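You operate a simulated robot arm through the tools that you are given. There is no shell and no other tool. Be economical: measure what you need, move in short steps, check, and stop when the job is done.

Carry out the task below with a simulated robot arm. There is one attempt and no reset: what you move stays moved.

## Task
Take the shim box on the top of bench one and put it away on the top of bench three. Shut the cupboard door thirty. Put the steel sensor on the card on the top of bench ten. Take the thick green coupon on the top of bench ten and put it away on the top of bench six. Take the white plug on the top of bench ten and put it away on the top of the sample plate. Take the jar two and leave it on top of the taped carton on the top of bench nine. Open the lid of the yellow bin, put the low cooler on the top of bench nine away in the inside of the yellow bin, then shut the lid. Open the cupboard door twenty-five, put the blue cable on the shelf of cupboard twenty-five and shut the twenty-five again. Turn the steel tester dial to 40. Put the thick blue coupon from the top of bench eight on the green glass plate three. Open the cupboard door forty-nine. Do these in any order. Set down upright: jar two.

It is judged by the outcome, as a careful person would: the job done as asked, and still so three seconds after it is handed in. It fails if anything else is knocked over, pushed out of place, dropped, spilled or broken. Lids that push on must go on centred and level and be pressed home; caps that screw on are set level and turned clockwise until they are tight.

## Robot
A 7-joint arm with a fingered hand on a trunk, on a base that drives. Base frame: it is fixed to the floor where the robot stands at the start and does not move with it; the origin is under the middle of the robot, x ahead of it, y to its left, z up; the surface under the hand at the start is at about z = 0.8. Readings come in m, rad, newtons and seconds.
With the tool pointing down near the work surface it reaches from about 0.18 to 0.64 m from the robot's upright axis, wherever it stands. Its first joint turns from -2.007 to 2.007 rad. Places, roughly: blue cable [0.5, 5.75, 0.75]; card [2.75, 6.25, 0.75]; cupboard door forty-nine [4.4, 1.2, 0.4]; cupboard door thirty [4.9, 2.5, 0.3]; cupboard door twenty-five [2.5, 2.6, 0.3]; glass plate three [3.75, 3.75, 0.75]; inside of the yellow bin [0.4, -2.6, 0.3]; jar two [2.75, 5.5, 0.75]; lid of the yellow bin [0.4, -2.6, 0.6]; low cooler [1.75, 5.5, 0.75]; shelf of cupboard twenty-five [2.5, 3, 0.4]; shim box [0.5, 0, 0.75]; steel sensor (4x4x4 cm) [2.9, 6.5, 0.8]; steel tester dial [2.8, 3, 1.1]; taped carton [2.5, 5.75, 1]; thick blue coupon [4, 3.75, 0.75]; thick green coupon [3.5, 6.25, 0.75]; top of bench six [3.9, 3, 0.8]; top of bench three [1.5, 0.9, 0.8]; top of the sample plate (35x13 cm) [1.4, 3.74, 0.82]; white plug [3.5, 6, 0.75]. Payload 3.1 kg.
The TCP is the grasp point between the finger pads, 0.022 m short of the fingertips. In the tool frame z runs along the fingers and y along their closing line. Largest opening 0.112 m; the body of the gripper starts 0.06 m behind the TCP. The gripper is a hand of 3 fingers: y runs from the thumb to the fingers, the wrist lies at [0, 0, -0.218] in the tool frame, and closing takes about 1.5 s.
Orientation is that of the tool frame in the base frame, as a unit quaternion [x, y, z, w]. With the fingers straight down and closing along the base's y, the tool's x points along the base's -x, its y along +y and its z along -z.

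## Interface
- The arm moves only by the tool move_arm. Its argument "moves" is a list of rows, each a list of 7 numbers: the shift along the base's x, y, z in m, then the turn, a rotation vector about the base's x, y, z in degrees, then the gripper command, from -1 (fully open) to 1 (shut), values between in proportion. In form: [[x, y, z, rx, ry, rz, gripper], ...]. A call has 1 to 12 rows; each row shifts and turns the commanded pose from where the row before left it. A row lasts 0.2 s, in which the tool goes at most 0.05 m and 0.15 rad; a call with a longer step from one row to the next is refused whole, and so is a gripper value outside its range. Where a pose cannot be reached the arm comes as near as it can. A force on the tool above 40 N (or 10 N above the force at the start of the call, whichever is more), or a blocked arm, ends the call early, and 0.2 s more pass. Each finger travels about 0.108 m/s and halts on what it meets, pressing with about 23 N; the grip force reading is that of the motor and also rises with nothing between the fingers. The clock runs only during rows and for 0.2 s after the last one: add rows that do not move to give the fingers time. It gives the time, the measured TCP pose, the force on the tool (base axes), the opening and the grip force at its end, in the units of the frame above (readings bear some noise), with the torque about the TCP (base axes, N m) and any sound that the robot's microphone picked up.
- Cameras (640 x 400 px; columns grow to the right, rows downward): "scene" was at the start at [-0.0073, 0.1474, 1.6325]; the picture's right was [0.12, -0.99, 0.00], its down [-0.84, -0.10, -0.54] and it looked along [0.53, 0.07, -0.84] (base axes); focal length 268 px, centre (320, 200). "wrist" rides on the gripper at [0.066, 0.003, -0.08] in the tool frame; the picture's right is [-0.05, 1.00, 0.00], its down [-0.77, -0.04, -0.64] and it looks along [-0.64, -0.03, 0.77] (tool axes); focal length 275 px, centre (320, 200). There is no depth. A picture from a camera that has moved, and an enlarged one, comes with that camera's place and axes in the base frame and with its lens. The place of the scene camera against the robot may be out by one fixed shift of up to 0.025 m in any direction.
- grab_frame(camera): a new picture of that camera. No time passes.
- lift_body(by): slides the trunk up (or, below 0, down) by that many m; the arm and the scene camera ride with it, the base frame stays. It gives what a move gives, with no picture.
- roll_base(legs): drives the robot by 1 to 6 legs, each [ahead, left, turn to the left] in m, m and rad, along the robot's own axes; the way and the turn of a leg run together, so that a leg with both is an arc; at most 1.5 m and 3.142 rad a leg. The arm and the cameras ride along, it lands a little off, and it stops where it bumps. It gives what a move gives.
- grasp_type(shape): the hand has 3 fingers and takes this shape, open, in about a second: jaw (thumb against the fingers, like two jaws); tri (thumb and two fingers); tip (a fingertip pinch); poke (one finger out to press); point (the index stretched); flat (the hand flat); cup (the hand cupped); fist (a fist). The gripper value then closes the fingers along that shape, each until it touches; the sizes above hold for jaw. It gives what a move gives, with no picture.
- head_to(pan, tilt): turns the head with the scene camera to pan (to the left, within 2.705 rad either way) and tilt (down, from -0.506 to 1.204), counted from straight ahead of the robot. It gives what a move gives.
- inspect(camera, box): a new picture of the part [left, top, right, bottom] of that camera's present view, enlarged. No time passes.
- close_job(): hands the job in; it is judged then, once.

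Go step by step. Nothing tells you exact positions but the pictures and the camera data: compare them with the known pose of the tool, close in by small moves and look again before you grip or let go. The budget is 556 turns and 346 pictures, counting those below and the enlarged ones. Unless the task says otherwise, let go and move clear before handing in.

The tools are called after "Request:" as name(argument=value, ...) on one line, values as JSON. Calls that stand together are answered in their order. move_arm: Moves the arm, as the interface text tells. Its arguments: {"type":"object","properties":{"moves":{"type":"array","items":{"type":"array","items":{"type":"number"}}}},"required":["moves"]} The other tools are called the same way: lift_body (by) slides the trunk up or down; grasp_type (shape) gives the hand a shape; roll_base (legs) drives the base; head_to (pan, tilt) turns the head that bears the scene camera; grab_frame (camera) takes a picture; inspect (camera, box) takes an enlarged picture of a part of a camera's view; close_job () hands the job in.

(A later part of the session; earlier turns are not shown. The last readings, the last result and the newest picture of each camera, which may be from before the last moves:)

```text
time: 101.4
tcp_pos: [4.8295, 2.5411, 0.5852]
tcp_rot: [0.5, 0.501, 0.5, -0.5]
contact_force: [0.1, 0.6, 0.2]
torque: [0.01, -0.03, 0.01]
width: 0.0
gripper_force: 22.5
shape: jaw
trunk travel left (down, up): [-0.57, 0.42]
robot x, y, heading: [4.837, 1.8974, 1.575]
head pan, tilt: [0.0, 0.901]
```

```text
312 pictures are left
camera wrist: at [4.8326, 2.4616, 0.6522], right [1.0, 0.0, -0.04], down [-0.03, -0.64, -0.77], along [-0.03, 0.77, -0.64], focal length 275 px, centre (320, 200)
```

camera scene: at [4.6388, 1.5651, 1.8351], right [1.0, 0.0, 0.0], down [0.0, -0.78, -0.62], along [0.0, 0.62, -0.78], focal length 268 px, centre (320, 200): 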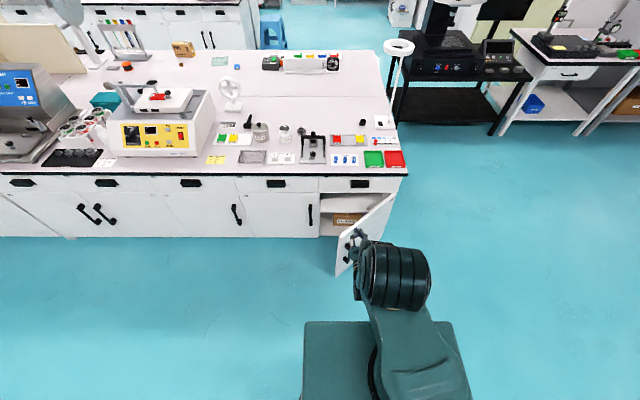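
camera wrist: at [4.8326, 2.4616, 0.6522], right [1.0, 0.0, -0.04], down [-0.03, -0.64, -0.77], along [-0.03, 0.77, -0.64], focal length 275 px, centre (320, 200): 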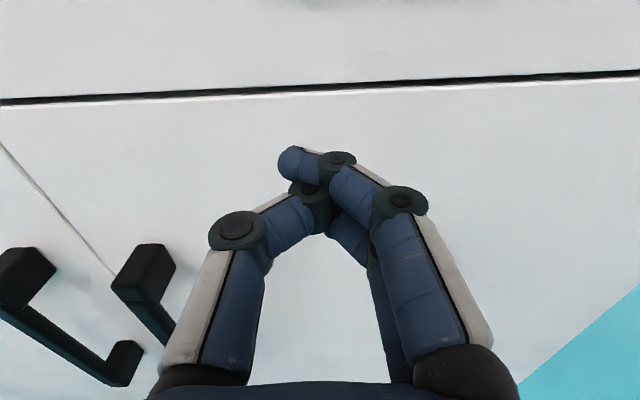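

Nearly flush; one more gentle push to be sure it's shut.

Request:
roll_base(legs=[[0.015, 0, 0]])

Request:
grab_frame(camera="wrist")

```text
time: 102.2
tcp_pos: [4.8295, 2.5568, 0.5848]
tcp_rot: [0.501, 0.5, 0.501, -0.499]
contact_force: [-0.2, -0.3, 0.5]
torque: [0.05, 0.02, 0.0]
width: 0.0
gripper_force: 22.8
shape: jaw
trunk travel left (down, up): [-0.57, 0.42]
robot x, y, heading: [4.8385, 1.9129, 1.569]
head pan, tilt: [0.0, 0.901]
```

```text
311 pictures are left
camera wrist: at [4.8327, 2.4762, 0.6524], right [1.0, 0.0, -0.04], down [-0.03, -0.64, -0.77], along [-0.03, 0.77, -0.64], focal length 275 px, centre (320, 200)
```

wrist: 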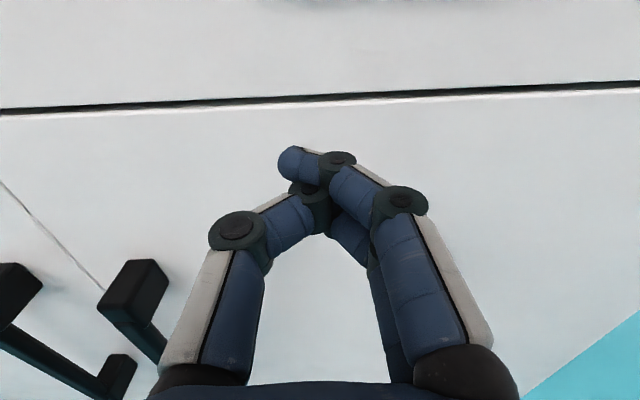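

Request:
roll_base(legs=[[0.015, 0, 0]])

Request:
grab_frame(camera="wrist")

```text
time: 102.9
tcp_pos: [4.8297, 2.5703, 0.586]
tcp_rot: [0.5, 0.5, 0.5, -0.5]
contact_force: [0.1, -0.2, 0.8]
torque: [0.05, 0.01, 0.01]
width: 0.0
gripper_force: 23.3
shape: jaw
trunk travel left (down, up): [-0.57, 0.42]
robot x, y, heading: [4.8375, 1.9249, 1.572]
head pan, tilt: [0.0, 0.901]
```

```text
310 pictures are left
camera wrist: at [4.8328, 2.491, 0.6523], right [1.0, 0.0, -0.04], down [-0.03, -0.64, -0.77], along [-0.03, 0.77, -0.64], focal length 275 px, centre (320, 200)
```

wrist: 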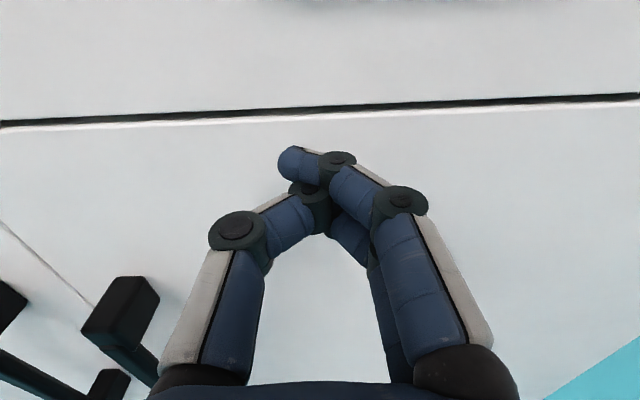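

Request:
inspect(camera="wrist", box=[0, 90, 300, 320])

Request:
roll_base(legs=[[0.02, 0, 0]])

Request:
inspect(camera="wrist", box=[0, 90, 300, 320])

```text
1.74 times, centred on (150, 205) of wrist
camera zoom: at [4.8328, 2.491, 0.6523], right [1.0, 0.0, -0.04], down [-0.03, -0.64, -0.77], along [-0.03, 0.77, -0.64], focal length 479 px, centre (616, 191)
```

zoom: 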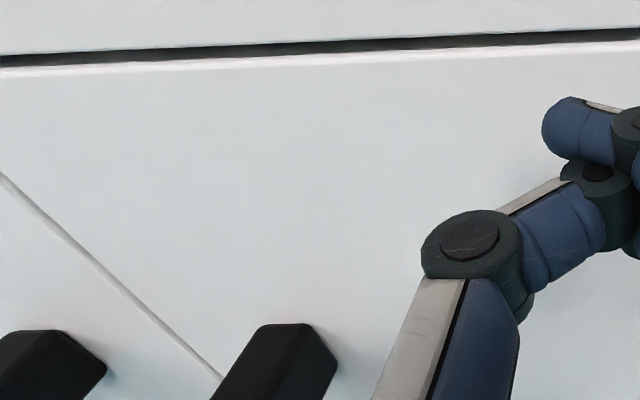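

```text
time: 103.7
tcp_pos: [4.83, 2.5883, 0.5863]
tcp_rot: [0.501, 0.5, 0.501, -0.498]
contact_force: [0.0, -18.8, -2.4]
torque: [-0.03, -0.01, -0.02]
width: 0.0
gripper_force: 23.2
shape: jaw
trunk travel left (down, up): [-0.57, 0.42]
robot x, y, heading: [4.8408, 1.9473, 1.571]
head pan, tilt: [0.0, 0.901]
```

```text
1.74 times, centred on (150, 205) of wrist
camera zoom: at [4.8331, 2.5084, 0.6528], right [1.0, 0.0, -0.04], down [-0.04, -0.64, -0.77], along [-0.03, 0.77, -0.64], focal length 479 px, centre (616, 191)
```

zoom: 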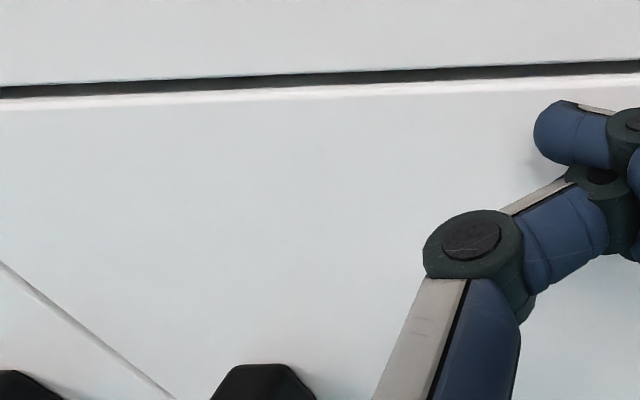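

Firm contact (19 N) – door thirty is shut. Retract, then turn round to door forty-nine.

Request:
roll_base(legs=[[-0.06, 0, 0]])

Request:
move_arm(moves=[[0, -0.04, 0, 0, 0, 0, 1], [0, -0.04, 0, 0, 0, 0, 1], [0, -0.04, 0, 0, 0, 0, 1], [0, -0.04, 0, 0, 0, 0, 1], [0, -0.03, 0, 0, 0, 0, 1], [0, 0, 0, 0, 0, 0, 1]])

Request:
roll_base(legs=[[0, 0, 1.57], [0, 0, 1.57]])

Request:
head_to(pan=-0.3, tilt=0.7)

Request:
grab_frame(camera="scene")

Request:
grab_frame(camera="wrist")

```text
time: 104.7
tcp_pos: [4.8302, 2.5281, 0.5851]
tcp_rot: [0.5, 0.501, 0.5, -0.499]
contact_force: [-0.5, -0.1, 0.2]
torque: [-0.01, -0.02, 0.0]
width: 0.0
gripper_force: 22.7
shape: jaw
trunk travel left (down, up): [-0.57, 0.42]
robot x, y, heading: [4.8384, 1.8837, 1.571]
head pan, tilt: [0.0, 0.901]
```

```text
time: 105.8
tcp_pos: [4.7829, 2.4164, 0.5893]
tcp_rot: [-0.458, -0.534, -0.469, 0.534]
contact_force: [-0.6, 0.5, 0.2]
torque: [0.01, -0.01, -0.02]
width: 0.0
gripper_force: 23.3
shape: jaw
trunk travel left (down, up): [-0.57, 0.42]
robot x, y, heading: [4.8387, 1.8851, 1.574]
head pan, tilt: [0.0, 0.901]
stopped in row 5: the arm was blocked; the commanded pose is now the measured one
```

```text
time: 113.9
tcp_pos: [4.9156, 1.3826, 0.5628]
tcp_rot: [0.543, -0.478, 0.532, 0.44]
contact_force: [0.2, -0.1, 0.1]
torque: [0.01, -0.02, 0.0]
width: 0.0
gripper_force: 22.7
shape: jaw
trunk travel left (down, up): [-0.57, 0.42]
robot x, y, heading: [4.8374, 1.8888, -1.551]
head pan, tilt: [0.0, 0.901]
```

```text
time: 114.7
tcp_pos: [4.9152, 1.3866, 0.5569]
tcp_rot: [0.543, -0.484, 0.529, 0.438]
contact_force: [-0.2, -0.3, 0.0]
torque: [0.03, 0.01, 0.01]
width: 0.0001
gripper_force: 23.2
shape: jaw
trunk travel left (down, up): [-0.57, 0.42]
robot x, y, heading: [4.836, 1.8848, -1.553]
head pan, tilt: [-0.3, 0.7]
```

```text
307 pictures are left
camera scene: at [4.9509, 1.854, 1.4512], right [-0.96, 0.28, 0.0], down [0.18, 0.62, -0.76], along [-0.21, -0.73, -0.64], focal length 268 px, centre (320, 200)
```

scene: 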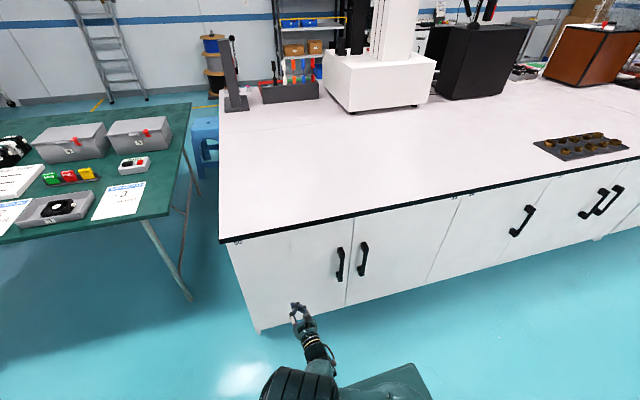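

```text
306 pictures are left
camera wrist: at [4.8989, 1.4628, 0.6287], right [-0.99, -0.15, -0.08], down [-0.04, 0.68, -0.73], along [0.16, -0.72, -0.68], focal length 275 px, centre (320, 200)
```

wrist: 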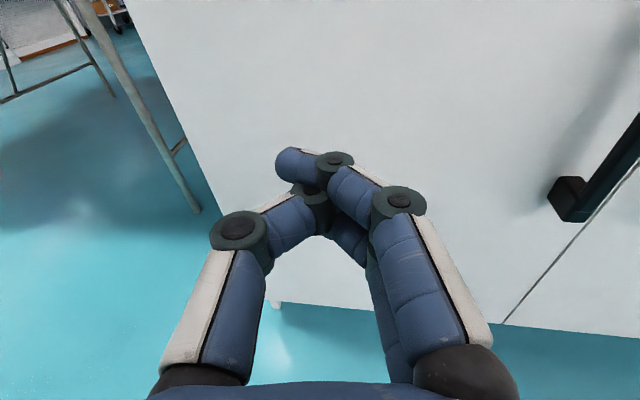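

Request:
inspect(camera="scene", box=[220, 170, 500, 320])

```text
2.29 times, centred on (360, 245) of scene
camera zoom: at [4.9509, 1.854, 1.4512], right [-0.96, 0.28, 0.0], down [0.18, 0.62, -0.76], along [-0.21, -0.73, -0.64], focal length 614 px, centre (229, 97)
```

zoom: 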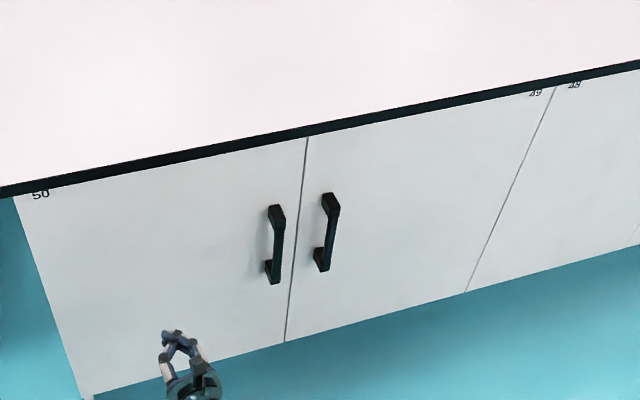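

Door 49 is the right leaf; its handle is at x≈4.587, z 0.44–0.63. I'll align the hand square and in front of it, half open.

Request:
roll_base(legs=[[0, -0.15, -0.018]])

Request:
move_arm(moves=[[-0.03, 0, 0, -1.2, 0.6, -3, -0.3], [-0.03, 0, 0, -1.2, 0.6, -3, -0.3], [-0.03, 0, 0, -1.0, 0.6, -2.6, -0.3], [-0.03, 0, 0, 0, 0, 0, -0.3], [-0.03, 0, -0.01, 0, 0, 0, -0.3], [-0.02, 0, -0.01, 0, 0, 0, -0.3], [0, 0, 0, 0, 0, 0, -0.3], [0, 0, 0, 0, 0, 0, -0.3]])

Request:
grab_frame(camera="wrist")

```text
time: 116.0
tcp_pos: [4.7575, 1.3886, 0.5565]
tcp_rot: [0.539, -0.492, 0.525, 0.439]
contact_force: [0.7, -0.6, 0.0]
torque: [0.0, -0.02, -0.03]
width: 0.0
gripper_force: 22.5
shape: jaw
trunk travel left (down, up): [-0.57, 0.42]
robot x, y, heading: [4.6881, 1.8862, -1.571]
head pan, tilt: [-0.3, 0.7]
```

```text
time: 117.8
tcp_pos: [4.5949, 1.384, 0.5381]
tcp_rot: [-0.494, 0.509, -0.496, -0.501]
contact_force: [-0.3, 0.2, -0.6]
torque: [0.05, -0.03, -0.01]
width: 0.0731
gripper_force: 0.1
shape: jaw
out of reach, approached as far as the arm can: row 6
trunk travel left (down, up): [-0.57, 0.42]
robot x, y, heading: [4.6895, 1.883, -1.569]
head pan, tilt: [-0.3, 0.7]
```

```text
304 pictures are left
camera wrist: at [4.5925, 1.4641, 0.6043], right [-1.0, 0.02, -0.06], down [0.05, 0.64, -0.77], along [0.02, -0.77, -0.64], focal length 275 px, centre (320, 200)
```

wrist: 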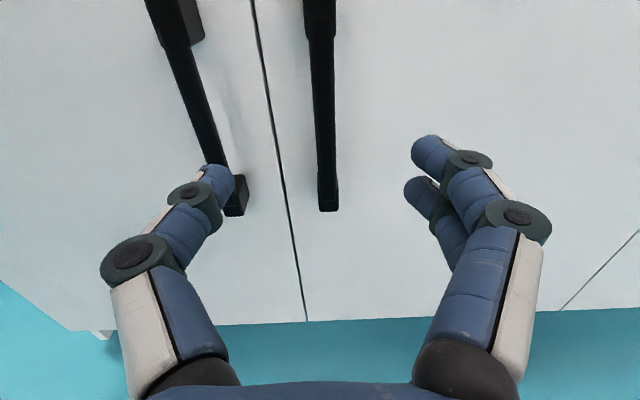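

Handle bar is centred between the fingers, around y≈1.275. Advance and grip.

Request:
move_arm(moves=[[0, -0.03, 0, 0, 0, 0, -0.3], [0, -0.03, 0, 0, 0, 0, -0.3], [0, -0.03, 0, 0, 0, 0, -0.3], [0, -0.01, 0, 0, 0, 0, -0.3], [0, 0, 0, 0, 0, 0, -0.3]])

Request:
grab_frame(camera="wrist")

```text
time: 119.0
tcp_pos: [4.5949, 1.3368, 0.548]
tcp_rot: [-0.495, 0.508, -0.495, -0.502]
contact_force: [-0.4, -0.1, -0.3]
torque: [0.02, 0.03, 0.01]
width: 0.0733
gripper_force: 0.0
shape: jaw
out of reach, approached as far as the arm can: row 1, 2, 3
trunk travel left (down, up): [-0.57, 0.42]
robot x, y, heading: [4.687, 1.8873, -1.567]
head pan, tilt: [-0.3, 0.7]
```

```text
303 pictures are left
camera wrist: at [4.5929, 1.4162, 0.6156], right [-1.0, 0.02, -0.05], down [0.05, 0.64, -0.77], along [0.02, -0.77, -0.64], focal length 275 px, centre (320, 200)
```

wrist: 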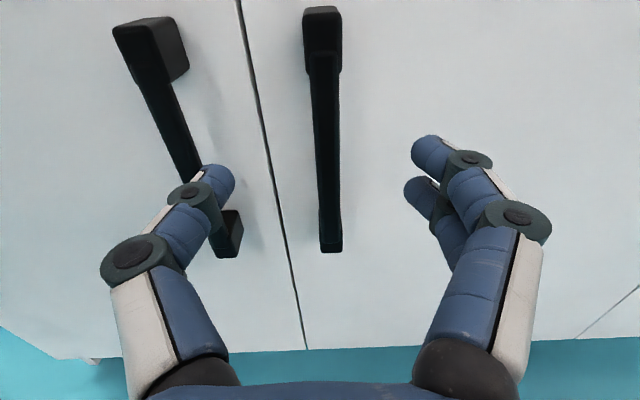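

Narrow the opening to avoid the neighbour's handle, and use the base to advance.

Request:
move_arm(moves=[[0, 0, 0, 0, 0, 0, 0.1], [0, 0, 0, 0, 0, 0, 0.1], [0, 0, 0, 0, 0, 0, 0.1]])

Request:
roll_base(legs=[[0.06, 0, 0]])

Request:
grab_frame(camera="wrist")

```text
time: 119.8
tcp_pos: [4.5954, 1.336, 0.5488]
tcp_rot: [-0.496, 0.507, -0.496, -0.501]
contact_force: [0.3, -0.4, 0.3]
torque: [0.0, -0.04, 0.01]
width: 0.051
gripper_force: 0.1
shape: jaw
trunk travel left (down, up): [-0.57, 0.42]
robot x, y, heading: [4.6883, 1.8852, -1.57]
head pan, tilt: [-0.3, 0.7]
```

```text
time: 120.8
tcp_pos: [4.5951, 1.2751, 0.5476]
tcp_rot: [-0.495, 0.508, -0.495, -0.501]
contact_force: [-0.1, -0.9, 0.0]
torque: [-0.02, -0.01, 0.01]
width: 0.0509
gripper_force: 0.0
shape: jaw
trunk travel left (down, up): [-0.57, 0.42]
robot x, y, heading: [4.692, 1.8222, -1.571]
head pan, tilt: [-0.3, 0.7]
```

```text
302 pictures are left
camera wrist: at [4.593, 1.3551, 0.6152], right [-1.0, 0.02, -0.05], down [0.05, 0.64, -0.77], along [0.02, -0.77, -0.64], focal length 275 px, centre (320, 200)
```

wrist: 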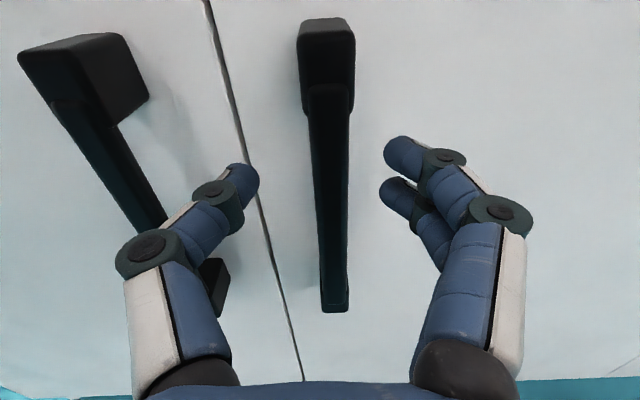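

Triangulating, the bar's front is nearer y≈1.245, so advance another 3 cm.

Request:
roll_base(legs=[[0.033, 0, 0]])

Request:
grab_frame(camera="wrist")

```text
time: 121.7
tcp_pos: [4.5949, 1.2426, 0.5482]
tcp_rot: [-0.496, 0.509, -0.495, -0.5]
contact_force: [-0.5, 0.0, -0.2]
torque: [-0.02, 0.01, 0.03]
width: 0.0511
gripper_force: 0.0
shape: jaw
trunk travel left (down, up): [-0.57, 0.42]
robot x, y, heading: [4.6923, 1.7879, -1.566]
head pan, tilt: [-0.3, 0.7]
```

```text
301 pictures are left
camera wrist: at [4.593, 1.3216, 0.6151], right [-1.0, 0.02, -0.05], down [0.05, 0.64, -0.77], along [0.02, -0.77, -0.64], focal length 275 px, centre (320, 200)
```

wrist: 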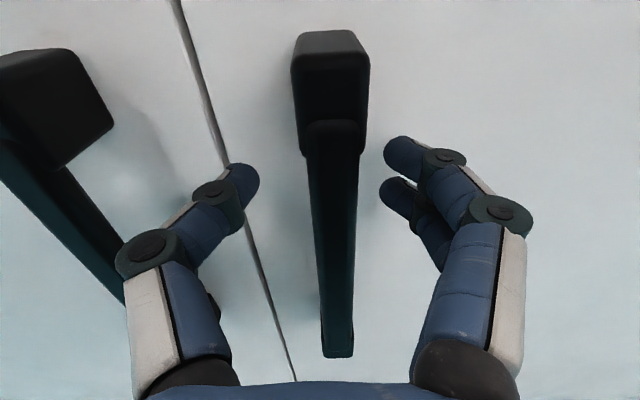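

Request:
roll_base(legs=[[0.018, 0, 0]])

Request:
move_arm(moves=[[0, 0, 0, 0, 0, 0, 1], [0, 0, 0, 0, 0, 0, 1], [0, 0, 0, 0, 0, 0, 1], [0, 0, 0, 0, 0, 0, 1], [0, 0, 0, 0, 0, 0, 1]])

Request:
grab_frame(camera="wrist")

```text
time: 122.6
tcp_pos: [4.5961, 1.2279, 0.5468]
tcp_rot: [-0.494, 0.51, -0.495, -0.5]
contact_force: [-0.4, 3.2, 0.6]
torque: [-0.01, -0.02, 0.18]
width: 0.0509
gripper_force: 0.1
shape: jaw
trunk travel left (down, up): [-0.57, 0.42]
robot x, y, heading: [4.6837, 1.7733, -1.566]
head pan, tilt: [-0.3, 0.7]
stopped in leg 1: the force on the tool passed its limit at 46 N (the readings are from after the stop); the commanded pose is now the measured one
```

```text
time: 123.8
tcp_pos: [4.5923, 1.227, 0.5461]
tcp_rot: [-0.493, 0.51, -0.494, -0.502]
contact_force: [-21.7, -2.7, 1.1]
torque: [-0.01, 0.04, 0.22]
width: 0.0019
gripper_force: 22.4
shape: jaw
trunk travel left (down, up): [-0.57, 0.42]
robot x, y, heading: [4.6893, 1.7731, -1.566]
head pan, tilt: [-0.3, 0.7]
```

```text
300 pictures are left
camera wrist: at [4.5902, 1.3069, 0.6143], right [-1.0, 0.03, -0.06], down [0.06, 0.64, -0.76], along [0.02, -0.77, -0.64], focal length 275 px, centre (320, 200)
```

wrist: 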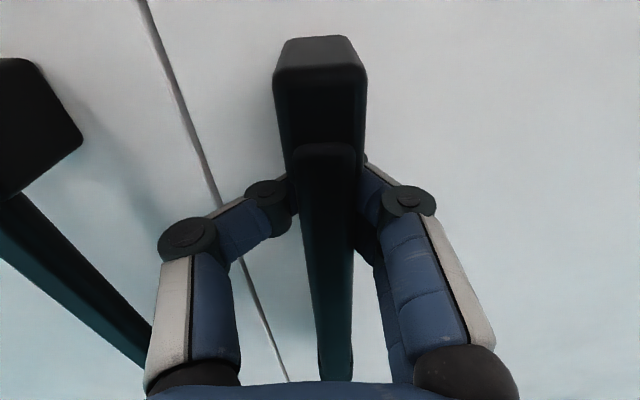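

The fingers hook behind the bar. Pull back along the door's arc.

Request:
roll_base(legs=[[-0.11, -0.015, 0], [-0.1, -0.043, 0]])

Request:
grab_frame(camera="wrist")

Request:
grab_frame(camera="scene")

```text
time: 125.0
tcp_pos: [4.5695, 1.33, 0.5477]
tcp_rot: [-0.488, 0.516, -0.489, -0.506]
contact_force: [-13.2, -5.2, -2.6]
torque: [0.01, 0.01, 0.23]
width: 0.002
gripper_force: 22.9
shape: jaw
trunk travel left (down, up): [-0.57, 0.42]
robot x, y, heading: [4.6733, 1.8809, -1.575]
head pan, tilt: [-0.3, 0.7]
stopped in leg 1: the force on the tool passed its limit at 42 N (the readings are from after the stop); the commanded pose is now the measured one
```

```text
299 pictures are left
camera wrist: at [4.5693, 1.4107, 0.6145], right [-1.0, 0.05, -0.06], down [0.07, 0.64, -0.77], along [0.0, -0.77, -0.64], focal length 275 px, centre (320, 200)
```

wrist: 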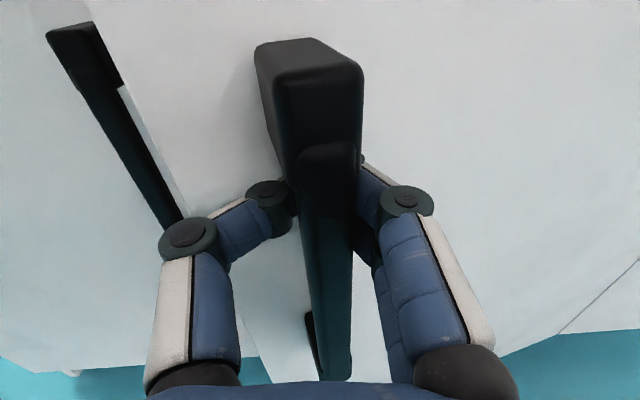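

```text
298 pictures are left
camera scene: at [4.7845, 1.8398, 1.4514], right [-0.95, 0.3, 0.0], down [0.19, 0.62, -0.76], along [-0.23, -0.73, -0.65], focal length 268 px, centre (320, 200)
```

scene: 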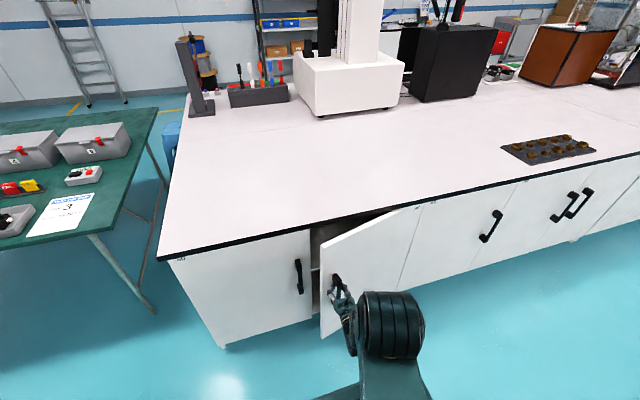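

Door is swinging. Continue along the arc in small legs.

Request:
roll_base(legs=[[-0.06, -0.022, 0]])

Request:
roll_base(legs=[[-0.05, -0.03, 0]])

Request:
grab_frame(camera="wrist")

Request:
grab_frame(camera="scene")

```text
time: 126.0
tcp_pos: [4.5477, 1.3911, 0.5463]
tcp_rot: [-0.487, 0.517, -0.491, -0.505]
contact_force: [-28.8, -16.3, -1.8]
torque: [-0.11, 0.03, 0.55]
width: 0.0015
gripper_force: 23.1
shape: jaw
trunk travel left (down, up): [-0.57, 0.42]
robot x, y, heading: [4.6509, 1.9401, -1.572]
head pan, tilt: [-0.3, 0.7]
```

```text
time: 127.0
tcp_pos: [4.5149, 1.4405, 0.5489]
tcp_rot: [-0.485, 0.517, -0.489, -0.507]
contact_force: [-24.3, -16.4, -2.9]
torque: [-0.07, 0.0, 0.57]
width: 0.0012
gripper_force: 23.9
shape: jaw
trunk travel left (down, up): [-0.57, 0.42]
robot x, y, heading: [4.6206, 1.9881, -1.571]
head pan, tilt: [-0.3, 0.7]
```

```text
297 pictures are left
camera wrist: at [4.5153, 1.5209, 0.6148], right [-1.0, 0.05, -0.06], down [0.08, 0.64, -0.77], along [0.0, -0.77, -0.64], focal length 275 px, centre (320, 200)
```

wrist: 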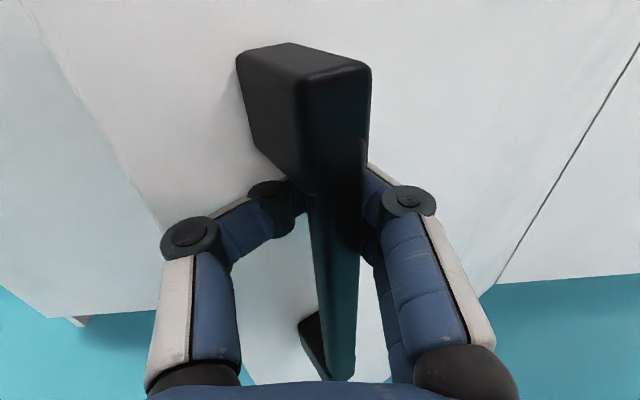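

```text
296 pictures are left
camera scene: at [4.7292, 1.9502, 1.4517], right [-0.95, 0.3, 0.0], down [0.19, 0.62, -0.76], along [-0.23, -0.73, -0.65], focal length 268 px, centre (320, 200)
```

scene: 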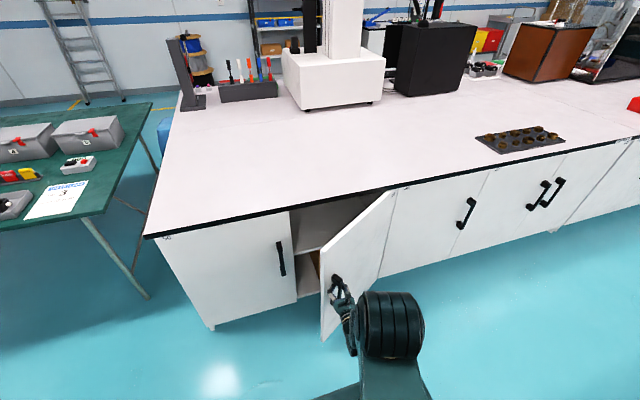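

Request:
roll_base(legs=[[-0.05, -0.045, 0]])

Request:
roll_base(legs=[[-0.04, -0.055, 0]])

Request:
grab_frame(camera="wrist")

Request:
grab_frame(camera="scene")

```text
time: 128.0
tcp_pos: [4.4702, 1.4881, 0.5477]
tcp_rot: [-0.485, 0.517, -0.489, -0.509]
contact_force: [-8.0, -7.7, -2.6]
torque: [-0.05, -0.05, 0.22]
width: 0.0015
gripper_force: 23.1
shape: jaw
trunk travel left (down, up): [-0.57, 0.42]
robot x, y, heading: [4.5758, 2.0373, -1.571]
head pan, tilt: [-0.3, 0.7]
```

```text
time: 129.0
tcp_pos: [4.4124, 1.5309, 0.55]
tcp_rot: [-0.486, 0.515, -0.489, -0.509]
contact_force: [-1.1, -0.4, 0.1]
torque: [-0.03, 0.03, 0.0]
width: 0.0019
gripper_force: 23.3
shape: jaw
trunk travel left (down, up): [-0.57, 0.42]
robot x, y, heading: [4.5159, 2.0745, -1.574]
head pan, tilt: [-0.3, 0.7]
```

```text
295 pictures are left
camera wrist: at [4.4135, 1.6103, 0.6161], right [-1.0, 0.05, -0.06], down [0.08, 0.64, -0.77], along [0.0, -0.77, -0.64], focal length 275 px, centre (320, 200)
```

wrist: 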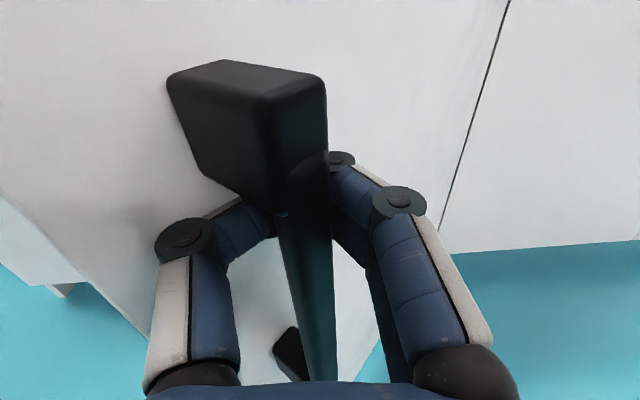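

```text
294 pictures are left
camera scene: at [4.63, 2.0412, 1.4514], right [-0.95, 0.3, 0.0], down [0.19, 0.61, -0.77], along [-0.23, -0.73, -0.64], focal length 268 px, centre (320, 200)
```

scene: 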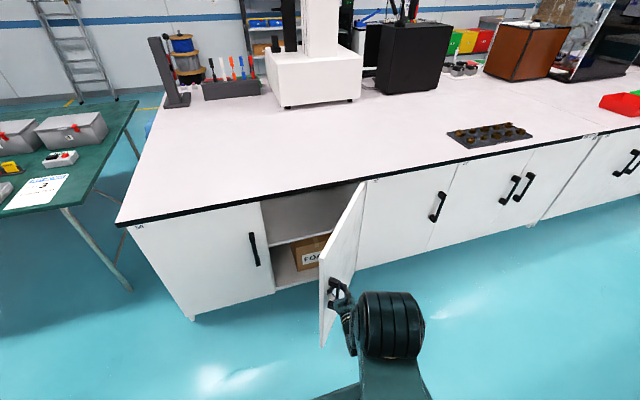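

Request:
roll_base(legs=[[-0.03, -0.06, 0]])

Request:
roll_base(legs=[[-0.02, -0.07, 0]])

Request:
roll_base(legs=[[0, -0.07, 0]])

Request:
grab_frame(camera="wrist")

Request:
grab_frame(camera="scene")

```text
time: 130.0
tcp_pos: [4.3542, 1.5574, 0.5492]
tcp_rot: [-0.485, 0.516, -0.488, -0.51]
contact_force: [0.1, 0.5, 0.4]
torque: [-0.02, -0.03, 0.01]
width: 0.0017
gripper_force: 23.1
shape: jaw
trunk travel left (down, up): [-0.57, 0.42]
robot x, y, heading: [4.4645, 2.1021, -1.577]
head pan, tilt: [-0.3, 0.7]
```

```text
time: 131.0
tcp_pos: [4.2868, 1.5772, 0.549]
tcp_rot: [-0.485, 0.516, -0.489, -0.509]
contact_force: [0.7, 0.6, 0.2]
torque: [0.01, -0.02, 0.0]
width: 0.002
gripper_force: 23.0
shape: jaw
trunk travel left (down, up): [-0.57, 0.42]
robot x, y, heading: [4.3925, 2.1259, -1.577]
head pan, tilt: [-0.3, 0.7]
```

```text
time: 132.2
tcp_pos: [4.2185, 1.5839, 0.5469]
tcp_rot: [-0.485, 0.519, -0.488, -0.508]
contact_force: [0.1, 10.9, 7.8]
torque: [0.28, -0.27, -0.15]
width: 0.0002
gripper_force: 23.5
shape: jaw
trunk travel left (down, up): [-0.57, 0.42]
robot x, y, heading: [4.3194, 2.1247, -1.578]
head pan, tilt: [-0.3, 0.7]
stopped in leg 1: the force on the tool passed its limit at 42 N (the readings are from after the stop); the commanded pose is now the measured one
```

```text
293 pictures are left
camera wrist: at [4.2178, 1.664, 0.615], right [-1.0, 0.05, -0.06], down [0.08, 0.64, -0.76], along [0.0, -0.77, -0.64], focal length 275 px, centre (320, 200)
```

wrist: 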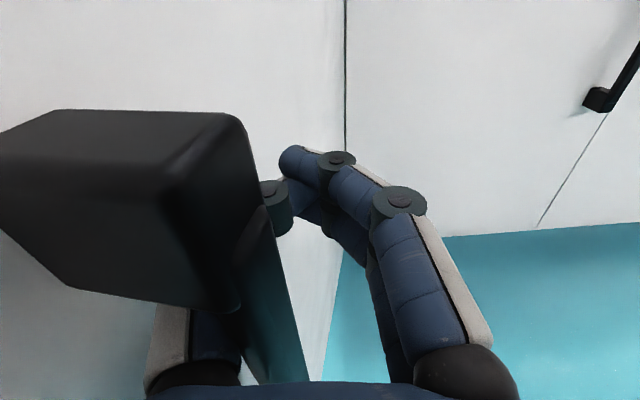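

```text
292 pictures are left
camera scene: at [4.4352, 2.0929, 1.4514], right [-0.95, 0.3, 0.0], down [0.19, 0.61, -0.77], along [-0.23, -0.73, -0.64], focal length 268 px, centre (320, 200)
```

scene: 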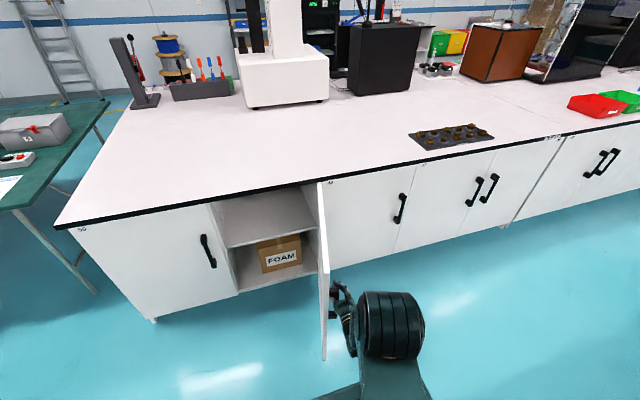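

Door is about 75° open. Release the handle, withdraw a little, and then push the inner side to open it fully.

Request:
move_arm(moves=[[0, 0, 0, 0, 0, 0, 0.3], [0, 0, 0, 0, 0, 0, 0], [0, 0, 0, 0, 0, 0, 0], [0, 0, 0, 0, 0, 0, 0]])

Request:
grab_frame(camera="wrist")

```text
time: 133.2
tcp_pos: [4.2166, 1.5834, 0.5459]
tcp_rot: [-0.486, 0.519, -0.487, -0.507]
contact_force: [-3.6, 9.9, 3.8]
torque: [0.17, -0.07, -1.51]
width: 0.0353
gripper_force: 0.1
shape: jaw
trunk travel left (down, up): [-0.57, 0.42]
robot x, y, heading: [4.324, 2.1273, -1.581]
head pan, tilt: [-0.3, 0.7]
```

```text
291 pictures are left
camera wrist: at [4.2171, 1.6632, 0.6143], right [-1.0, 0.05, -0.06], down [0.08, 0.64, -0.76], along [0.0, -0.77, -0.64], focal length 275 px, centre (320, 200)
```

wrist: 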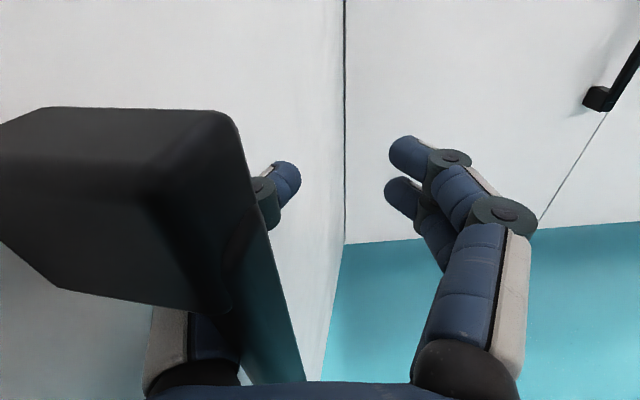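

Request:
roll_base(legs=[[-0.08, 0, 0]])

Request:
grab_frame(camera="wrist")

```text
time: 134.3
tcp_pos: [4.2169, 1.6642, 0.5468]
tcp_rot: [-0.486, 0.519, -0.487, -0.507]
contact_force: [0.4, -0.5, 0.4]
torque: [0.0, -0.01, -0.05]
width: 0.056
gripper_force: 0.1
shape: jaw
trunk travel left (down, up): [-0.57, 0.42]
robot x, y, heading: [4.3235, 2.2098, -1.579]
head pan, tilt: [-0.3, 0.7]
```

```text
290 pictures are left
camera wrist: at [4.2179, 1.7449, 0.6144], right [-1.0, 0.05, -0.06], down [0.08, 0.64, -0.76], along [0.0, -0.77, -0.64], focal length 275 px, centre (320, 200)
```

wrist: 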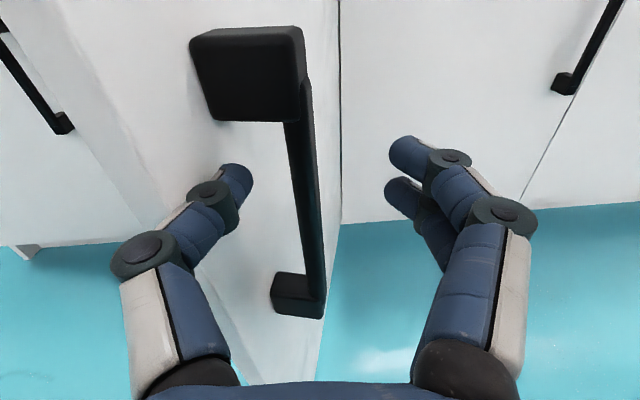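

Request:
roll_base(legs=[[-0.035, 0, 0]])

Request:
move_arm(moves=[[-0.03, 0, 0, 0, 0, 0, 1], [-0.03, 0, 0, 0, 0, 0, 1], [0, 0, 0, 0, 0, 0, 1]])

Request:
grab_frame(camera="wrist")

```text
time: 135.1
tcp_pos: [4.2188, 1.6988, 0.5479]
tcp_rot: [-0.486, 0.518, -0.487, -0.507]
contact_force: [-0.1, 0.7, 0.3]
torque: [0.03, -0.02, -0.01]
width: 0.056
gripper_force: 0.0
shape: jaw
trunk travel left (down, up): [-0.57, 0.42]
robot x, y, heading: [4.3223, 2.2413, -1.576]
head pan, tilt: [-0.3, 0.7]
```

```text
time: 135.9
tcp_pos: [4.1609, 1.7075, 0.5517]
tcp_rot: [-0.486, 0.519, -0.488, -0.506]
contact_force: [-0.2, 1.0, -1.0]
torque: [-0.01, 0.01, 0.0]
width: 0.0
gripper_force: 22.8
shape: jaw
out of reach, approached as far as the arm can: row 1, 2
trunk travel left (down, up): [-0.57, 0.42]
robot x, y, heading: [4.322, 2.244, -1.575]
head pan, tilt: [-0.3, 0.7]
```

```text
289 pictures are left
camera wrist: at [4.1612, 1.7877, 0.6197], right [-1.0, 0.05, -0.06], down [0.08, 0.64, -0.76], along [0.0, -0.77, -0.64], focal length 275 px, centre (320, 200)
```

wrist: 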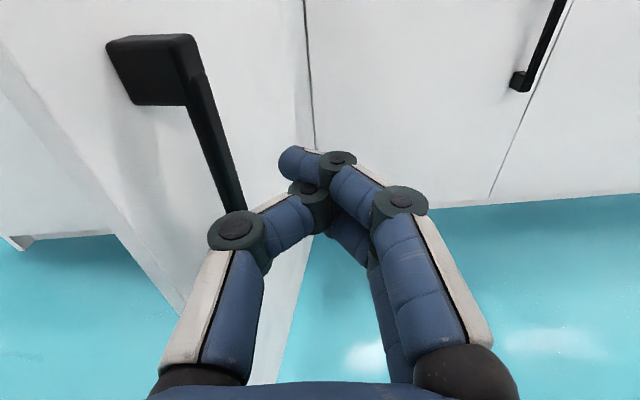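

Strafe past the door's free edge, advance to its inner side, then push it.

Request:
roll_base(legs=[[0, 0.27, 0]])

Request:
roll_base(legs=[[0.14, 0, 0]])

Request:
roll_base(legs=[[0, -0.15, 0]])

Request:
grab_frame(camera="scene")

Request:
grab_frame(camera="wrist")

```text
time: 137.8
tcp_pos: [4.4317, 1.7062, 0.5515]
tcp_rot: [-0.487, 0.518, -0.488, -0.507]
contact_force: [0.6, 1.0, -0.8]
torque: [0.01, -0.04, -0.01]
width: 0.0
gripper_force: 23.4
shape: jaw
trunk travel left (down, up): [-0.57, 0.42]
robot x, y, heading: [4.5896, 2.2411, -1.574]
head pan, tilt: [-0.3, 0.7]
```

```text
time: 139.1
tcp_pos: [4.4317, 1.5639, 0.552]
tcp_rot: [-0.489, 0.517, -0.489, -0.505]
contact_force: [0.1, 0.0, -0.8]
torque: [-0.01, 0.0, -0.03]
width: 0.0
gripper_force: 22.8
shape: jaw
trunk travel left (down, up): [-0.57, 0.42]
robot x, y, heading: [4.5914, 2.099, -1.572]
head pan, tilt: [-0.3, 0.7]
```

```text
time: 140.5
tcp_pos: [4.2783, 1.5666, 0.5515]
tcp_rot: [-0.486, 0.52, -0.487, -0.506]
contact_force: [0.5, 0.8, -0.2]
torque: [0.01, 0.0, 0.03]
width: 0.0
gripper_force: 22.9
shape: jaw
trunk travel left (down, up): [-0.57, 0.42]
robot x, y, heading: [4.4424, 2.1017, -1.584]
head pan, tilt: [-0.3, 0.7]
```

```text
288 pictures are left
camera scene: at [4.5522, 2.0648, 1.4514], right [-0.95, 0.3, 0.0], down [0.2, 0.61, -0.76], along [-0.23, -0.73, -0.64], focal length 268 px, centre (320, 200)
```

scene: 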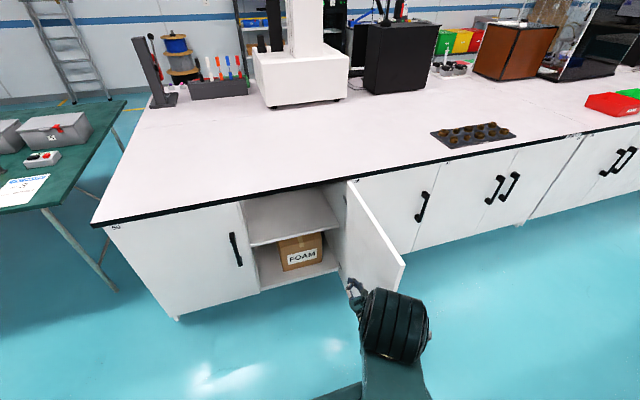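

```text
287 pictures are left
camera wrist: at [4.2788, 1.6467, 0.6195], right [-1.0, 0.05, -0.06], down [0.08, 0.64, -0.76], along [0.0, -0.77, -0.64], focal length 275 px, centre (320, 200)
```

wrist: 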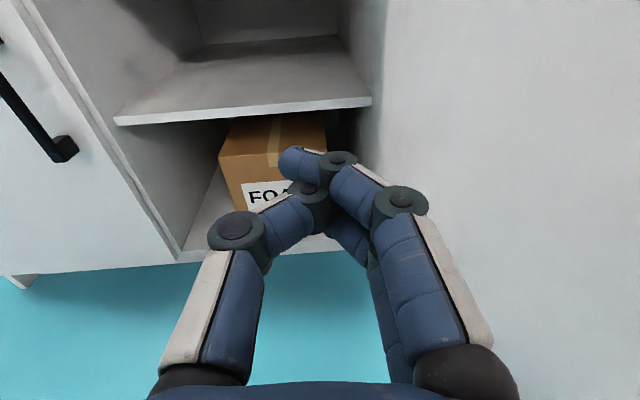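

Request:
roll_base(legs=[[0, -0.09, 0]])

Request:
grab_frame(camera="scene")

```text
time: 141.6
tcp_pos: [4.1899, 1.568, 0.5519]
tcp_rot: [-0.486, 0.518, -0.488, -0.507]
contact_force: [0.0, 0.3, 0.4]
torque: [0.0, 0.0, -0.03]
width: 0.0
gripper_force: 23.1
shape: jaw
trunk travel left (down, up): [-0.57, 0.42]
robot x, y, heading: [4.3542, 2.1064, -1.576]
head pan, tilt: [-0.3, 0.7]
```

```text
286 pictures are left
camera scene: at [4.4625, 2.0654, 1.4515], right [-0.95, 0.3, 0.0], down [0.19, 0.61, -0.76], along [-0.23, -0.73, -0.64], focal length 268 px, centre (320, 200)
```

scene: 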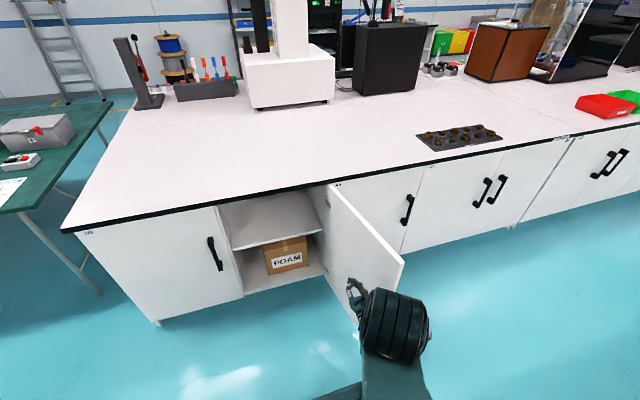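

Door forty-nine is open ≈90°. Back away, raise, and head to the tester.

Request:
roll_base(legs=[[0, 0.12, 0], [-0.1, 0, 0]])

Request:
lift_body(by=0.4)

Request:
roll_base(legs=[[0, 0, -1.57]])

Request:
head_to(pan=0.0, tilt=0.7)

Request:
grab_frame(camera="scene")

```text
time: 143.6
tcp_pos: [4.3103, 1.6696, 0.5528]
tcp_rot: [-0.487, 0.518, -0.489, -0.506]
contact_force: [-1.0, 0.1, 0.1]
torque: [0.0, -0.03, 0.0]
width: 0.0001
gripper_force: 23.3
shape: jaw
trunk travel left (down, up): [-0.57, 0.42]
robot x, y, heading: [4.4712, 2.2047, -1.577]
head pan, tilt: [-0.3, 0.7]
```

```text
time: 147.4
tcp_pos: [4.3118, 1.6687, 0.9533]
tcp_rot: [-0.487, 0.518, -0.488, -0.506]
contact_force: [-0.1, -0.7, 0.7]
torque: [-0.01, -0.01, -0.03]
width: 0.0002
gripper_force: 22.7
shape: jaw
trunk travel left (down, up): [-0.97, 0.02]
robot x, y, heading: [4.4749, 2.2021, -1.568]
head pan, tilt: [-0.3, 0.7]
```

```text
time: 151.7
tcp_pos: [3.9387, 2.3705, 0.9525]
tcp_rot: [0.026, 0.711, 0.016, -0.703]
contact_force: [-0.4, 0.3, -0.1]
torque: [-0.01, 0.03, -0.01]
width: 0.0
gripper_force: 23.2
shape: jaw
trunk travel left (down, up): [-0.97, 0.02]
robot x, y, heading: [4.4693, 2.2039, 3.126]
head pan, tilt: [-0.3, 0.7]
```

```text
time: 152.5
tcp_pos: [3.9396, 2.3706, 0.953]
tcp_rot: [0.026, 0.71, 0.017, -0.703]
contact_force: [0.2, 0.1, -0.3]
torque: [-0.01, 0.03, 0.03]
width: 0.0
gripper_force: 22.6
shape: jaw
trunk travel left (down, up): [-0.97, 0.02]
robot x, y, heading: [4.4706, 2.2075, 3.126]
head pan, tilt: [0.0, 0.7]
```

```text
285 pictures are left
camera scene: at [4.4287, 2.0375, 1.8513], right [0.01, 1.0, 0.0], down [0.64, -0.01, -0.76], along [-0.76, 0.01, -0.64], focal length 268 px, centre (320, 200)
```

scene: 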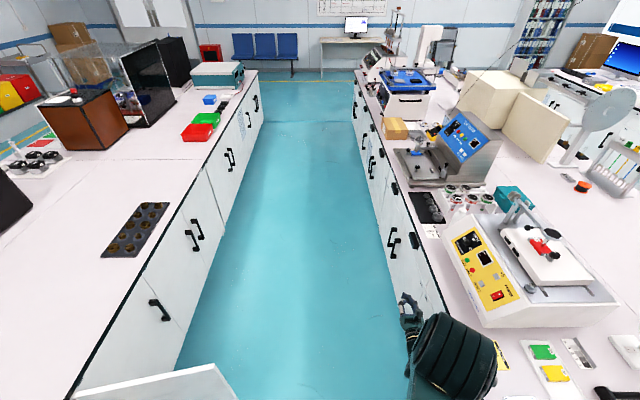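

Request:
roll_base(legs=[[0.9, 0.05, 0.015], [0.75, 0.25, 0], [0, 0, -1.57]])

Request:
head_to(pan=0.0, tilt=0.6)

Request:
grab_frame(camera="scene")

```text
time: 165.0
tcp_pos: [2.9647, 2.4335, 0.9526]
tcp_rot: [0.519, 0.486, 0.507, -0.487]
contact_force: [0.2, -0.1, 1.2]
torque: [0.02, 0.02, 0.02]
width: 0.0
gripper_force: 23.4
shape: jaw
trunk travel left (down, up): [-0.97, 0.02]
robot x, y, heading: [2.8, 1.9012, 1.565]
head pan, tilt: [0.0, 0.7]
```

```text
time: 165.7
tcp_pos: [2.9646, 2.4352, 0.9517]
tcp_rot: [0.519, 0.486, 0.507, -0.487]
contact_force: [0.4, -0.2, -1.1]
torque: [-0.01, -0.03, 0.05]
width: 0.0
gripper_force: 23.6
shape: jaw
trunk travel left (down, up): [-0.97, 0.02]
robot x, y, heading: [2.7994, 1.898, 1.563]
head pan, tilt: [0.0, 0.6]
```

```text
284 pictures are left
camera scene: at [2.6315, 1.9164, 1.8599], right [1.0, -0.01, 0.0], down [0.0, -0.57, -0.82], along [0.01, 0.82, -0.57], focal length 268 px, centre (320, 200)
```

scene: 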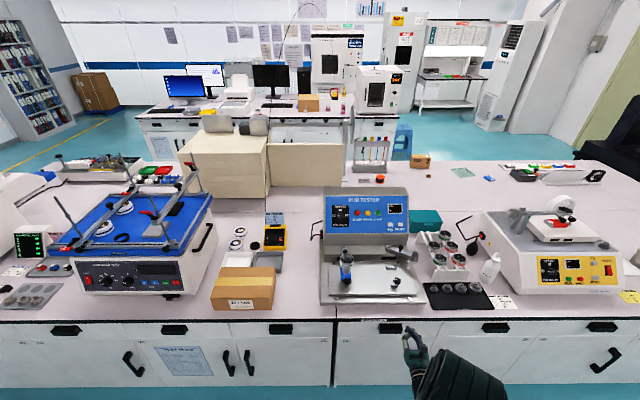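

Request:
inspect(camera="scene", box=[305, 175, 445, 315])

Request:
inspect(camera="scene", box=[315, 180, 415, 245])

```text
2.86 times, centred on (375, 245) of scene
camera zoom: at [2.6315, 1.9164, 1.8599], right [1.0, -0.01, 0.0], down [0.0, -0.57, -0.82], along [0.01, 0.82, -0.57], focal length 767 px, centre (163, 71)
```

zoom: 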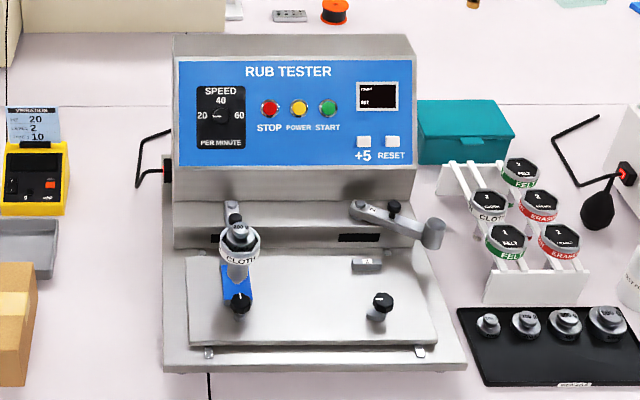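

```text
6.15 times, centred on (365, 212) of scene
camera zoom: at [2.6315, 1.9164, 1.8599], right [1.0, -0.01, 0.0], down [0.0, -0.57, -0.82], along [0.01, 0.82, -0.57], focal length 1652 px, centre (43, 123)
```

zoom: 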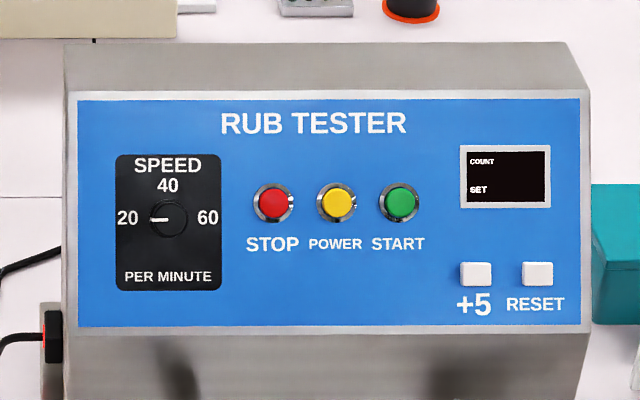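

The RUB TESTER's speed knob points at 20 (left); it must go a quarter turn clockwise to 40. I bring the hand in front of it for a close look.

Request:
move_arm(moves=[[-0.03, 0, 0.02, 0, 0, 0, 1], [-0.03, 0, 0.02, 0, 0, 0, 1], [-0.03, 0, 0.02, 0, 0, 0, 1], [-0.03, 0, 0.02, 0, 0, 0, 1], [-0.03, 0, 0.02, 0, 0, 0, 1], [-0.03, 0, 0.02, 0, 0, 0, 1], [-0.03, 0, 0.02, 0, 0, 0, 0.5], [0, 0, 0, 0, 0, 1.6, 0.2], [0, 0, 0, 0, 0, 1, 0.2]])

Request:
roll_base(legs=[[0.12, 0, 0]])

Request:
grab_frame(camera="wrist")

```text
time: 167.4
tcp_pos: [2.824, 2.4573, 1.0198]
tcp_rot: [0.533, 0.449, 0.548, -0.463]
contact_force: [0.0, -0.2, 0.3]
torque: [-0.01, -0.02, 0.04]
width: 0.0442
gripper_force: 0.1
shape: jaw
out of reach, approached as far as the arm can: row 1, 2, 3, 4, 5
trunk travel left (down, up): [-0.97, 0.02]
robot x, y, heading: [2.7998, 1.9024, 1.562]
head pan, tilt: [0.0, 0.6]
stopped in row 8: the arm was blocked; the commanded pose is now the measured one
```

```text
time: 168.6
tcp_pos: [2.8225, 2.5687, 1.0147]
tcp_rot: [0.537, 0.45, 0.546, -0.46]
contact_force: [0.1, 1.1, 0.3]
torque: [-0.05, -0.01, 0.01]
width: 0.0441
gripper_force: 0.1
shape: jaw
trunk travel left (down, up): [-0.97, 0.02]
robot x, y, heading: [2.8009, 2.0152, 1.564]
head pan, tilt: [0.0, 0.6]
```

```text
281 pictures are left
camera wrist: at [2.8116, 2.4873, 1.0797], right [0.98, -0.17, -0.05], down [-0.14, -0.6, -0.78], along [0.1, 0.78, -0.62], focal length 275 px, centre (320, 200)
```

wrist: 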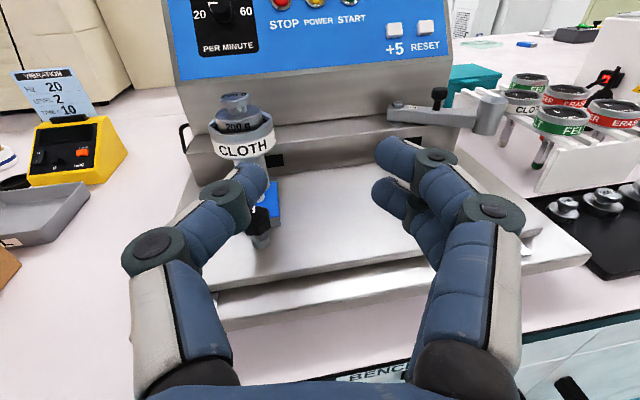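

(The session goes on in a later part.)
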